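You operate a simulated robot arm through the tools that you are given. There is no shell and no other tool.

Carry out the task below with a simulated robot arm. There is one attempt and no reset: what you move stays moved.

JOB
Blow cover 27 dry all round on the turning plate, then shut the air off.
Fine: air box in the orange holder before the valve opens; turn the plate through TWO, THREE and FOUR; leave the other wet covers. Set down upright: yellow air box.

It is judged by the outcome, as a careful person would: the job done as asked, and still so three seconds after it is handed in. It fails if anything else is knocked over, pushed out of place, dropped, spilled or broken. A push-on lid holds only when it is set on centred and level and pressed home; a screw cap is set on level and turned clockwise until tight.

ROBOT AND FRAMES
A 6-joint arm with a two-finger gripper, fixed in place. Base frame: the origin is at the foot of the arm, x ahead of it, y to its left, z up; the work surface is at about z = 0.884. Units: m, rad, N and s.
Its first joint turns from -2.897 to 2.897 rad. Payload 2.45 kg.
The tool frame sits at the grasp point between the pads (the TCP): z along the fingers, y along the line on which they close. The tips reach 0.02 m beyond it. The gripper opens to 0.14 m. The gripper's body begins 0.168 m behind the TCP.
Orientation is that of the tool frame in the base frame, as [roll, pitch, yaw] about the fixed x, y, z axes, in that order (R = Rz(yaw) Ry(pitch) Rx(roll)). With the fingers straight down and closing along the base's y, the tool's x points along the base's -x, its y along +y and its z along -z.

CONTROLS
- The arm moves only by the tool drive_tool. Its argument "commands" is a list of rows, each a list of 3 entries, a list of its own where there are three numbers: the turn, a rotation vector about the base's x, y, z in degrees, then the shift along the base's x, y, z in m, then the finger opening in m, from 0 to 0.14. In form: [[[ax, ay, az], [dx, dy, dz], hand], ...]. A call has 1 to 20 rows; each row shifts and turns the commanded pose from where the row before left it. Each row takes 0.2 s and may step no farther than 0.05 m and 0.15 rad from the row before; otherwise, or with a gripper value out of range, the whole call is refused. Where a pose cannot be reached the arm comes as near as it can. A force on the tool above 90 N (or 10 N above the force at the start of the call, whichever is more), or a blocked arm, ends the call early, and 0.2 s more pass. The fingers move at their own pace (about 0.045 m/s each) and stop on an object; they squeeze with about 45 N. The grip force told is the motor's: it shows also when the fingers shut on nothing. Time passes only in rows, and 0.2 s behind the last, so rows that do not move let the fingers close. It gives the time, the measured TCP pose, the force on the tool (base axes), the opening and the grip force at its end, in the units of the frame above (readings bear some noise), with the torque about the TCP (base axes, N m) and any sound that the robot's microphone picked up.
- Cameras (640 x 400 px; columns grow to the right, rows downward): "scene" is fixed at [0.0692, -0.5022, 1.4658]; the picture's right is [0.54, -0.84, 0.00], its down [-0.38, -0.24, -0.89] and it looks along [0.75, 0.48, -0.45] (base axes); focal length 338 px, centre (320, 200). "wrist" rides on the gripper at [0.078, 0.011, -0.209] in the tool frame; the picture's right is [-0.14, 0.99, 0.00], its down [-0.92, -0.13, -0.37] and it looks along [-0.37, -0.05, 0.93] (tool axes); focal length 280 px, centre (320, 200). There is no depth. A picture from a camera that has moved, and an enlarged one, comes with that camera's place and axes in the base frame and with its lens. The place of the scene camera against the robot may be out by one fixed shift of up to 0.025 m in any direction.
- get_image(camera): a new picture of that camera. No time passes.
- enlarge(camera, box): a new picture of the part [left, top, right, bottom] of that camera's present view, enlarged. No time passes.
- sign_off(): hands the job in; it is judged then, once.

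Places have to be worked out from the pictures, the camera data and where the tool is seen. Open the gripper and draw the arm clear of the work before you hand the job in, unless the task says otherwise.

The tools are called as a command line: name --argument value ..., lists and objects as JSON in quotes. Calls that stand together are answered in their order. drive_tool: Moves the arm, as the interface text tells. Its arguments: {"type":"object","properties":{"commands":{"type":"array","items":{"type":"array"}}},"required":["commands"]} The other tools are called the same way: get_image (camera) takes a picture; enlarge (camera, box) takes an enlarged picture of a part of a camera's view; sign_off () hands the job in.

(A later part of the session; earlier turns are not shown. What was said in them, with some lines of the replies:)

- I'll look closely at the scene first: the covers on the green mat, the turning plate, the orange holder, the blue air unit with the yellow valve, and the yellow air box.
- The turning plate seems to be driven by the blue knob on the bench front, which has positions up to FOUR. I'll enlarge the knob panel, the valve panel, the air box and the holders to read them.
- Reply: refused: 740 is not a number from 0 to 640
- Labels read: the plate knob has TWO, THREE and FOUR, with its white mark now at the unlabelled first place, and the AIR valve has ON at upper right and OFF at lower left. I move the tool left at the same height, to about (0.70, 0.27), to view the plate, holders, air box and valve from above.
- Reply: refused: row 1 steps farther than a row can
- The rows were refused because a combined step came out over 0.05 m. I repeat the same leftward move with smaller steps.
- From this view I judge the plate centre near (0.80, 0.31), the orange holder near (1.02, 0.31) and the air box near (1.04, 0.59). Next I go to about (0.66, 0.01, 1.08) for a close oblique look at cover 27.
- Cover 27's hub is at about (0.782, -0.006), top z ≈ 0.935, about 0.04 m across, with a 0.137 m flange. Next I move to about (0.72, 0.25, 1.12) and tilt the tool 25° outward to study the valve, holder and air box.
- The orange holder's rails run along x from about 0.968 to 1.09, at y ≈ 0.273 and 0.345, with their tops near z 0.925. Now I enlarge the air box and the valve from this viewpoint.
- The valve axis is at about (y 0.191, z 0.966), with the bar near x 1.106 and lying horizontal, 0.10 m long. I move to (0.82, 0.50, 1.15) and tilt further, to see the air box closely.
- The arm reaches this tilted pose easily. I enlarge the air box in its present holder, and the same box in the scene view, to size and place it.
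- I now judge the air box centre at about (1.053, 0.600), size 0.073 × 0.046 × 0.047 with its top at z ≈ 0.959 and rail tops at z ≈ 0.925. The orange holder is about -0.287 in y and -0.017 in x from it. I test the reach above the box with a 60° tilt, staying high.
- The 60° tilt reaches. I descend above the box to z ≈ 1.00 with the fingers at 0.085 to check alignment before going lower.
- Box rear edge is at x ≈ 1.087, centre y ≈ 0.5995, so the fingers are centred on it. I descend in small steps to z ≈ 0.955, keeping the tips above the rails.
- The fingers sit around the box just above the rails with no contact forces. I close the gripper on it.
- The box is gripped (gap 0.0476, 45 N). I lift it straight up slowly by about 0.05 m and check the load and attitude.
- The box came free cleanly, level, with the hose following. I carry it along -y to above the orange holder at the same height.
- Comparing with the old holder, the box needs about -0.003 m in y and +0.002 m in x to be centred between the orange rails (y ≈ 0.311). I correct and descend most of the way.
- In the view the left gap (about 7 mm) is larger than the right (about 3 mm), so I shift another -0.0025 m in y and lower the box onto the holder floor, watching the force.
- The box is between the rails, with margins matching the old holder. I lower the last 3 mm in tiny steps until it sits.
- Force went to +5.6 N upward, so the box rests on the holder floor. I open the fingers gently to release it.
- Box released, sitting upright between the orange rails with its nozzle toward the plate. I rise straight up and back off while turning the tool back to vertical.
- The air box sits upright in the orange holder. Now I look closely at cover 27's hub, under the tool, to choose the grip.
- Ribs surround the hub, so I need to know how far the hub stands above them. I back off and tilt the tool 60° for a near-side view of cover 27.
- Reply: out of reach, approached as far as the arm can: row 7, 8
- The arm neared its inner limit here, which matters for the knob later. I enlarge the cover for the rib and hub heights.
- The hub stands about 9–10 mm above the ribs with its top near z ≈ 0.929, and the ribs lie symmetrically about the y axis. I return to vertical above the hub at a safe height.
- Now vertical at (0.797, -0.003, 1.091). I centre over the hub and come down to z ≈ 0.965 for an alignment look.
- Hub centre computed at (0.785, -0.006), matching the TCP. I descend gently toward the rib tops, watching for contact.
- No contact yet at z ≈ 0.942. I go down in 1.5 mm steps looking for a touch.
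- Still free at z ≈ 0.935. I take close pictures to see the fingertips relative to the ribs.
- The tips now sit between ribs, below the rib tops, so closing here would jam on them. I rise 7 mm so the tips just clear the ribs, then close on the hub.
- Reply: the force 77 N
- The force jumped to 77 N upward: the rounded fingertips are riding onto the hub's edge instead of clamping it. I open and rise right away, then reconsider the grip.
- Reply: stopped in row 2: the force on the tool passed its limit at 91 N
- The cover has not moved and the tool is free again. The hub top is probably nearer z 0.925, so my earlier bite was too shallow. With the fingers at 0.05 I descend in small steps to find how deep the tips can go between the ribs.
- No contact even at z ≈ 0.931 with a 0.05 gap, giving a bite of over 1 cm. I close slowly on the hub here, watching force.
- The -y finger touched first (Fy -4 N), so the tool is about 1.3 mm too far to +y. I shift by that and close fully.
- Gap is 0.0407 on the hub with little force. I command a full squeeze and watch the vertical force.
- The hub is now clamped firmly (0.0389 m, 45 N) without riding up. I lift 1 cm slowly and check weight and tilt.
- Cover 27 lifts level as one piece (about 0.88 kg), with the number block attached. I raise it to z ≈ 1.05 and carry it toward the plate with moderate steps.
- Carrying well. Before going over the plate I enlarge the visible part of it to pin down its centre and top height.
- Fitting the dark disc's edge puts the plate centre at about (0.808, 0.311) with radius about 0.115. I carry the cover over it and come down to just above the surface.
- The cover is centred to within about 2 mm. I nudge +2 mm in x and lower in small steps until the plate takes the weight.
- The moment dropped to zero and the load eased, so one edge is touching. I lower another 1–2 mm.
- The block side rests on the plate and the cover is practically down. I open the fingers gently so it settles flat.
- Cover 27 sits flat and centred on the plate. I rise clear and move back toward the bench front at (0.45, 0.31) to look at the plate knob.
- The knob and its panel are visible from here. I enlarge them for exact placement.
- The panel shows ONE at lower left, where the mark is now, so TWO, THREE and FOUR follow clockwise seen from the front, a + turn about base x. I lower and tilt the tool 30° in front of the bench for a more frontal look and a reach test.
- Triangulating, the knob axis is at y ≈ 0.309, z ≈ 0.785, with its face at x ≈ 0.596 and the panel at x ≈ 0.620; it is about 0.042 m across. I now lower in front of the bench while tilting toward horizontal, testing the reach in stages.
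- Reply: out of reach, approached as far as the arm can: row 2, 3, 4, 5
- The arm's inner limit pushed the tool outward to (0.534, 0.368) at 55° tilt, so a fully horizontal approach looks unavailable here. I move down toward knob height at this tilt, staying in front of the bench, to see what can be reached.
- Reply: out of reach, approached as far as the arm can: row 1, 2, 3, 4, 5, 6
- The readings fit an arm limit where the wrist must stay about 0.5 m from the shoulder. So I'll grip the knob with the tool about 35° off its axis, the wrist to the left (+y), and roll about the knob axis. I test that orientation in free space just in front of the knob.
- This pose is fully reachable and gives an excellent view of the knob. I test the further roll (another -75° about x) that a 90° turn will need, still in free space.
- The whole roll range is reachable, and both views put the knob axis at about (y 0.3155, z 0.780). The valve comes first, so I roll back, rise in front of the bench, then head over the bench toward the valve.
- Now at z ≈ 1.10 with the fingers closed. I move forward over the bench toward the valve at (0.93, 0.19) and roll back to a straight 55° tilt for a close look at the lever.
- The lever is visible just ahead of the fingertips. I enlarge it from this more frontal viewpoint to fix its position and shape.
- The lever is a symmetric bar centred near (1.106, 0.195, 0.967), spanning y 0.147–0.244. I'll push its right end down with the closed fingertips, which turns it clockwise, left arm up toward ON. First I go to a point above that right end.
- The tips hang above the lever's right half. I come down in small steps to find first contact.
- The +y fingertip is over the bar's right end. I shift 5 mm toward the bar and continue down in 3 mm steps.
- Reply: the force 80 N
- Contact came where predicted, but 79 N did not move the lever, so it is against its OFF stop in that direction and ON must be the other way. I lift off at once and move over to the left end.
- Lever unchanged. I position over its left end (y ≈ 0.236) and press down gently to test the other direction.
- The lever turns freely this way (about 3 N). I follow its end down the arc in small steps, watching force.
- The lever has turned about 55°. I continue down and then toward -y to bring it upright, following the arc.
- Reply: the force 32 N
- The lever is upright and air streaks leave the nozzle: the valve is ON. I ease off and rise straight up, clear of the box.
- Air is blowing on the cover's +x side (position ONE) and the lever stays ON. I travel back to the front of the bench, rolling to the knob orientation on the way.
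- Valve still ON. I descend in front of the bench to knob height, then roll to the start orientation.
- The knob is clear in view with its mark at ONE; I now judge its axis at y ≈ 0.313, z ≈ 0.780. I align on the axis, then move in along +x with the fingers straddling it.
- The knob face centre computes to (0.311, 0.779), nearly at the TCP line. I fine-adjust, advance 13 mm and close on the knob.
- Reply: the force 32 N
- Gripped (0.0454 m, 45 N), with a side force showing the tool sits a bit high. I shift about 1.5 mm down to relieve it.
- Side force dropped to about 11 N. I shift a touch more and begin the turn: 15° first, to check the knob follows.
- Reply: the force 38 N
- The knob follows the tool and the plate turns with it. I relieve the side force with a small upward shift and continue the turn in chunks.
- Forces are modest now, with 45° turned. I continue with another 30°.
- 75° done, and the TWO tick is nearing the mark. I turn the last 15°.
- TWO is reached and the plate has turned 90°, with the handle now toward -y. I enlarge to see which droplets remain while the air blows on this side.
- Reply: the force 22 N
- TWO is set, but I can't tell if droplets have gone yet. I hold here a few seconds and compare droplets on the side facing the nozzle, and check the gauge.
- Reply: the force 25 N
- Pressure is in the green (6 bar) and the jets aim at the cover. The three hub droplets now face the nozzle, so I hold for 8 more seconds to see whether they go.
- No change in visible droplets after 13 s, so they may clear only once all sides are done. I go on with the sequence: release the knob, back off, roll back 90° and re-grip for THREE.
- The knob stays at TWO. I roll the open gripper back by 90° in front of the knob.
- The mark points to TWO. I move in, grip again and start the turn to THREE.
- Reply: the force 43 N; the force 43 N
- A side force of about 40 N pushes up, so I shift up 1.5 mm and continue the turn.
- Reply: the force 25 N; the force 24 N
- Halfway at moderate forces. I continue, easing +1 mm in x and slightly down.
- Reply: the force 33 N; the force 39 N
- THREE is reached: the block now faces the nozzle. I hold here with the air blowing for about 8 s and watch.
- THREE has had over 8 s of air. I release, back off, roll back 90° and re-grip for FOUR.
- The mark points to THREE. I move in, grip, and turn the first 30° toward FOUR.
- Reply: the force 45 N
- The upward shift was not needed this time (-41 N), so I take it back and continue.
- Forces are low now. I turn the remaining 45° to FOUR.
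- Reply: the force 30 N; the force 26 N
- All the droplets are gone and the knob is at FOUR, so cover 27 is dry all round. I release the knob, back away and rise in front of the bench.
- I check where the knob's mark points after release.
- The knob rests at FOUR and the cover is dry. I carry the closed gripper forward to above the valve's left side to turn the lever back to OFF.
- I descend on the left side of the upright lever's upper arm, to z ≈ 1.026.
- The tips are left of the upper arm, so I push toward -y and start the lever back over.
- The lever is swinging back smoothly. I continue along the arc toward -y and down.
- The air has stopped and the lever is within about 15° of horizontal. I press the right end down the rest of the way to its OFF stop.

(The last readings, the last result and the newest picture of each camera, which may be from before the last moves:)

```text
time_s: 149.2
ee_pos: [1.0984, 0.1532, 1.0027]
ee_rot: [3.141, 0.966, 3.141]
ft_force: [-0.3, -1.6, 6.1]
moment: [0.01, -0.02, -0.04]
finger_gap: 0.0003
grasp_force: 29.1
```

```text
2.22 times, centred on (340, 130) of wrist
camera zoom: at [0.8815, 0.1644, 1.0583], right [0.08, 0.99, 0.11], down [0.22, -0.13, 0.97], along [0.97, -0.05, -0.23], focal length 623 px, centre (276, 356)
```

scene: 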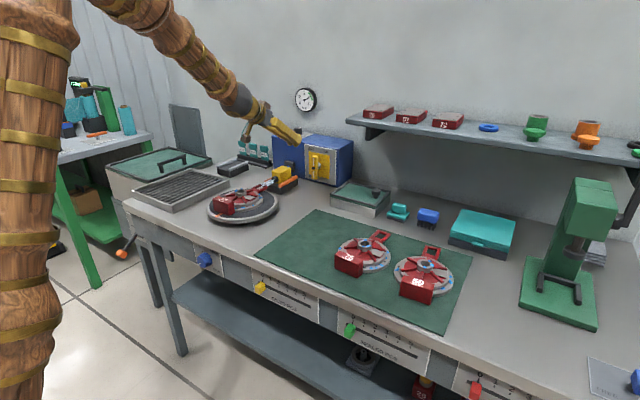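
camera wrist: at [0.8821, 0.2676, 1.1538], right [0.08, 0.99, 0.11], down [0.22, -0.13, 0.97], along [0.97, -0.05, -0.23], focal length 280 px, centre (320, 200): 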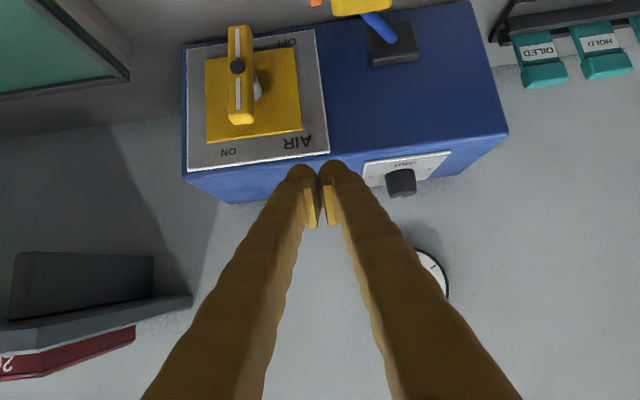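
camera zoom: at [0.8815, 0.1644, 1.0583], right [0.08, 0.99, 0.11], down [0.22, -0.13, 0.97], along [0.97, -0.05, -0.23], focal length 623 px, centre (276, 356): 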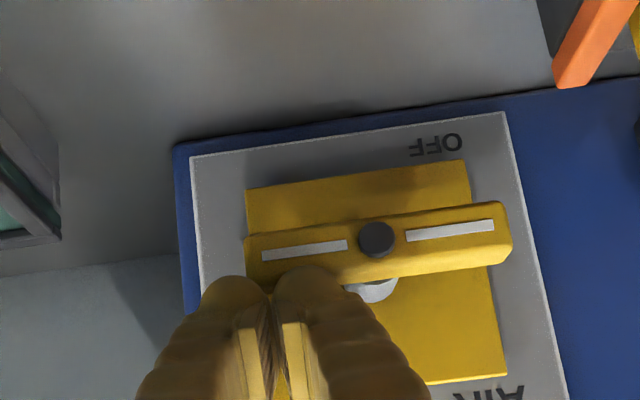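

The lever lies parallel with the panel edge again. I press 2 mm more to confirm it is on the stop, then lift off.

drive_tool --commands '[[[0, 0, 0], [0, 0, -0.0015], 0.0], [[0, 0, 0], [0, 0, 0], 0.0]]'

drive_tool --commands '[[[0, 0, 0], [0, 0, 0.006], 0.0], [[0, 0, 0], [0, 0, 0.02], 0.0], [[0, 0, 0], [0, 0, 0.035], 0.0], [[0, 0, 0], [0, 0, 0.04], 0.0], [[0, 0, 0], [-0.03, 0.01, 0], 0.0], [[0, 0, 0], [-0.045, 0.01, 0], 0.0], [[0, 0, 0], [-0.045, 0.01, 0], 0.0], [[0, 0, 0], [0, 0, 0], 0.0]]'

get_image --camera "scene"

enlarge --camera "scene" --box '[240, 130, 350, 200]'

get_image --camera "wrist"

```text
time_s: 149.8
ee_pos: [1.0979, 0.1543, 1.0021]
ee_rot: [3.141, 0.966, -3.14]
ft_force: [-6.6, -0.3, 22.5]
moment: [0.07, 0.08, 0.22]
finger_gap: 0.006
grasp_force: 29.3
```

```text
time_s: 151.6
ee_pos: [0.9767, 0.1831, 1.1028]
ee_rot: [-3.141, 0.963, -3.141]
ft_force: [-0.2, 0.1, 0.4]
moment: [-0.01, -0.01, 0.01]
finger_gap: 0.0
grasp_force: 29.2
```

```text
taken
```

scene: 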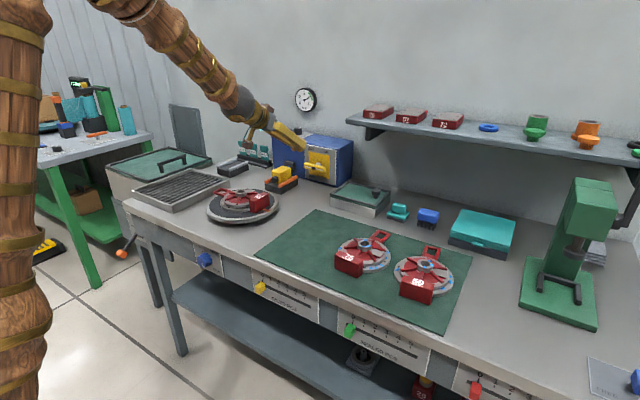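

```text
5.71 times, centred on (295, 165) of scene
camera zoom: at [0.0692, -0.5022, 1.4658], right [0.54, -0.84, 0.0], down [-0.38, -0.24, -0.89], along [0.75, 0.48, -0.45], focal length 1933 px, centre (463, 400)
```

zoom: 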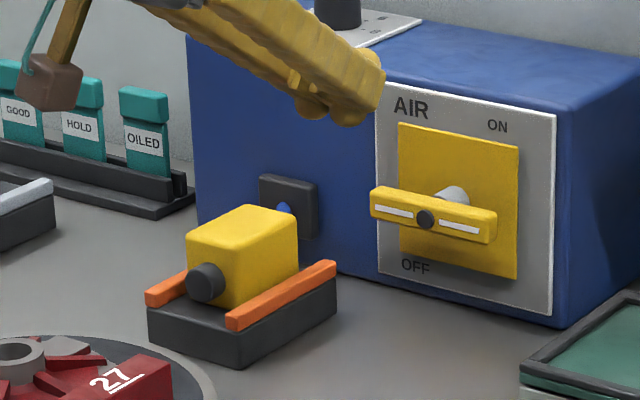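

```text
taken
camera wrist: at [0.7606, 0.1937, 1.1585], right [0.08, 0.99, 0.11], down [0.22, -0.13, 0.97], along [0.97, -0.05, -0.23], focal length 280 px, centre (320, 200)
```

wrist: 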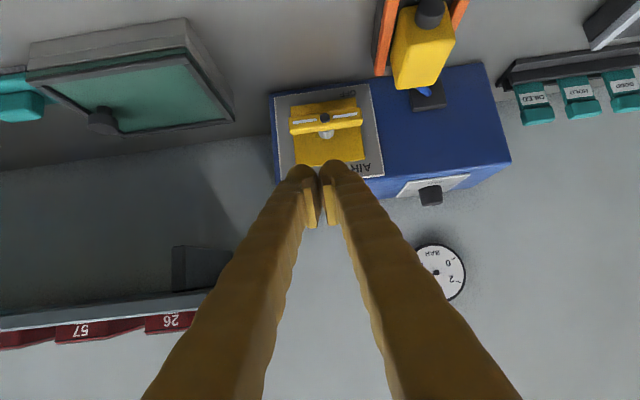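

The valve is back at OFF with no air streaks, and the air box is upright in the orange holder. I back away, open the gripper and look down at the cover to confirm it is dry on every side.

drive_tool --commands '[[[0, 0, 0], [-0.03, 0.01, 0.02], 0.0], [[0, 7.5, 0], [-0.03, 0.01, 0.02], 0.04], [[0, 7.5, 0], [-0.04, 0.01, 0.02], 0.1], [[0, 7.5, 0], [-0.04, 0.01, 0.01], 0.14], [[0, 7.5, 0], [-0.04, 0.01, 0], 0.14], [[0, 7.5, 0], [-0.04, 0.01, 0], 0.14], [[0, 7.5, 0], [-0.03, 0.005, 0], 0.14], [[0, 7.5, 0], [-0.02, 0.005, 0], 0.14], [[0, 2.7, 0], [0, 0, 0], 0.14], [[0, 0, 0], [0, 0, 0], 0.14]]'

get_image --camera "wrist"

enlarge --camera "wrist" --box '[270, 90, 430, 260]'

get_image --camera "scene"

```text
time_s: 153.8
ee_pos: [0.7061, 0.2543, 1.1729]
ee_rot: [3.139, -0.001, 3.141]
ft_force: [-0.1, 0.9, 0.4]
moment: [0.01, 0.03, 0.02]
finger_gap: 0.14
grasp_force: 0.0
```

```text
taken
camera wrist: at [0.6293, 0.264, 1.3818], right [0.14, 0.99, 0.0], down [0.92, -0.13, 0.37], along [0.36, -0.05, -0.93], focal length 280 px, centre (320, 200)
```

wrist: 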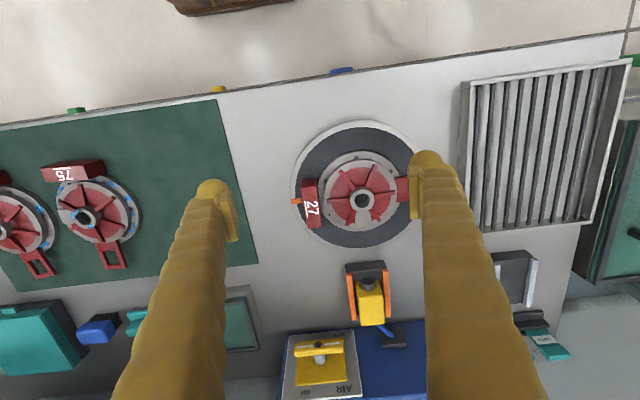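

```text
2.35 times, centred on (350, 175) of wrist
camera zoom: at [0.6293, 0.264, 1.3818], right [0.14, 0.99, 0.0], down [0.92, -0.13, 0.37], along [0.36, -0.05, -0.93], focal length 660 px, centre (249, 259)
```

zoom: 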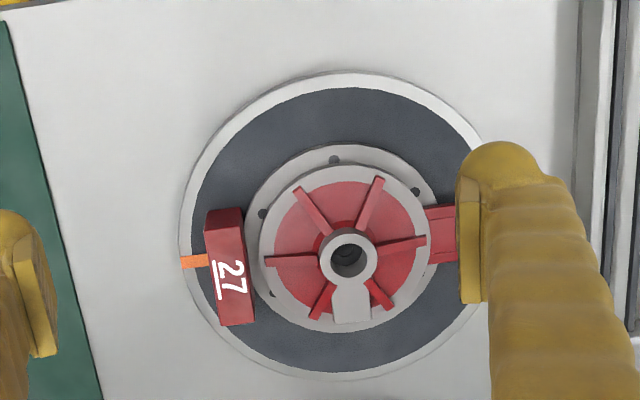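

```text
taken
```

scene: 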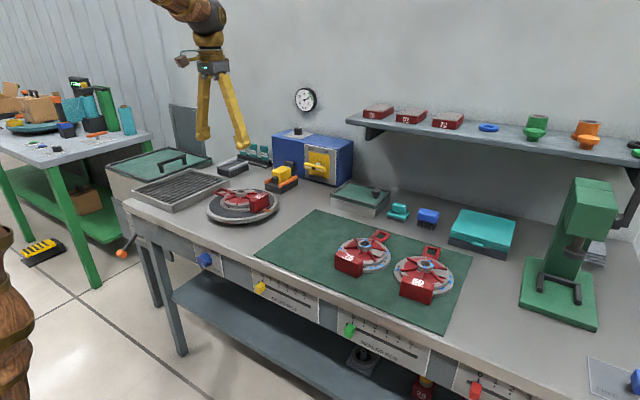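

Cover 27 shows no droplets anywhere, covers 75 and 59 are still wet and in place, the air is off, and the air box is upright in the orange holder. I draw the open gripper up and clear.

drive_tool --commands '[[[0, 0, 0], [-0.02, -0.02, 0.03], 0.14], [[0, 0, 0], [-0.02, -0.03, 0.03], 0.14], [[0, 0, 0], [-0.02, -0.03, 0.02], 0.14], [[0, 0, 0], [-0.02, -0.03, 0.01], 0.14], [[0, 0, 0], [0, 0, 0], 0.14], [[0, 0, 0], [0, 0, 0], 0.14]]'

get_image --camera "scene"

enlarge --camera "scene" --box '[195, 130, 355, 235]'

```text
time_s: 155.2
ee_pos: [0.6268, 0.1435, 1.2622]
ee_rot: [3.141, -0.002, -3.14]
ft_force: [-0.1, -0.3, -1.0]
moment: [0.01, -0.01, 0.02]
finger_gap: 0.1399
grasp_force: 0.1
```

```text
taken
```

scene: 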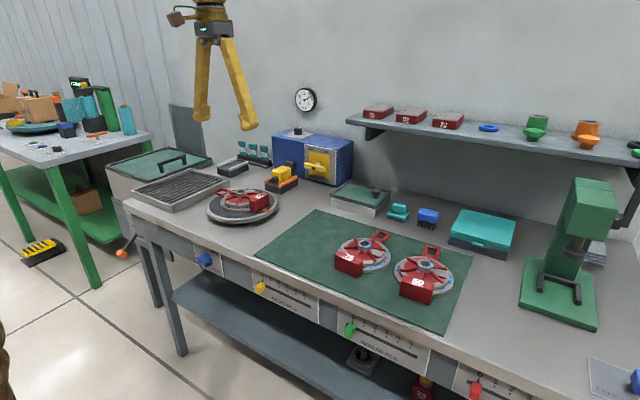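

```text
3.81 times, centred on (275, 182) of scene
camera zoom: at [0.0692, -0.5022, 1.4658], right [0.54, -0.84, 0.0], down [-0.38, -0.24, -0.89], along [0.75, 0.48, -0.45], focal length 1289 px, centre (491, 267)
```

zoom: 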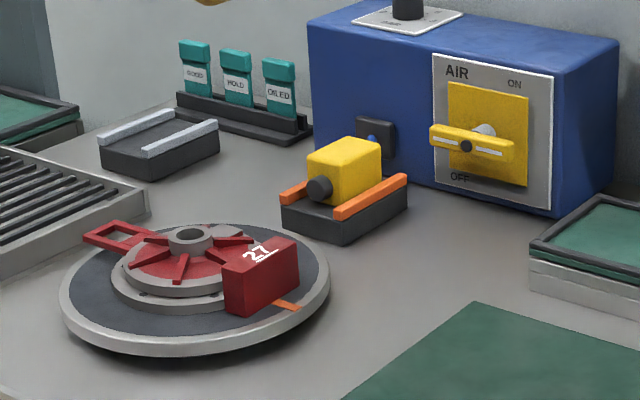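

The final picture shows the dry cover 27 on the plate at FOUR and the valve OFF. The air box is upright in the orange holder, nothing else is disturbed, and the arm is clear with the gripper open. I hand the job in.

sign_off

```text
The job is handed in.
```

Cover 27 is dry all round on the turning plate, the air is shut off, and I have handed the job in.

- **Air box:** I set it upright in the orange holder before opening the valve, and it is still there.
- **Plate:** I turned it through TWO, THREE and FOUR with the air on. The droplets stayed visible until FOUR, then were all gone. A look from above and the scene view afterwards showed none left on the cover. The plate is resting at FOUR.
- **Valve:** The lever is back against its OFF stop and no air is coming from the nozzle.
- **Other covers:** 75 and 59 are still wet and where they were on the mat.

Two things went less cleanly, with no visible effect on the result. My first grip on the cover's hub slipped up onto its edge and pressed down at about 90 N. I also pushed the valve lever the wrong way once, at about 79 N, before finding that it opens the other way. Neither moved the cover or the lever.
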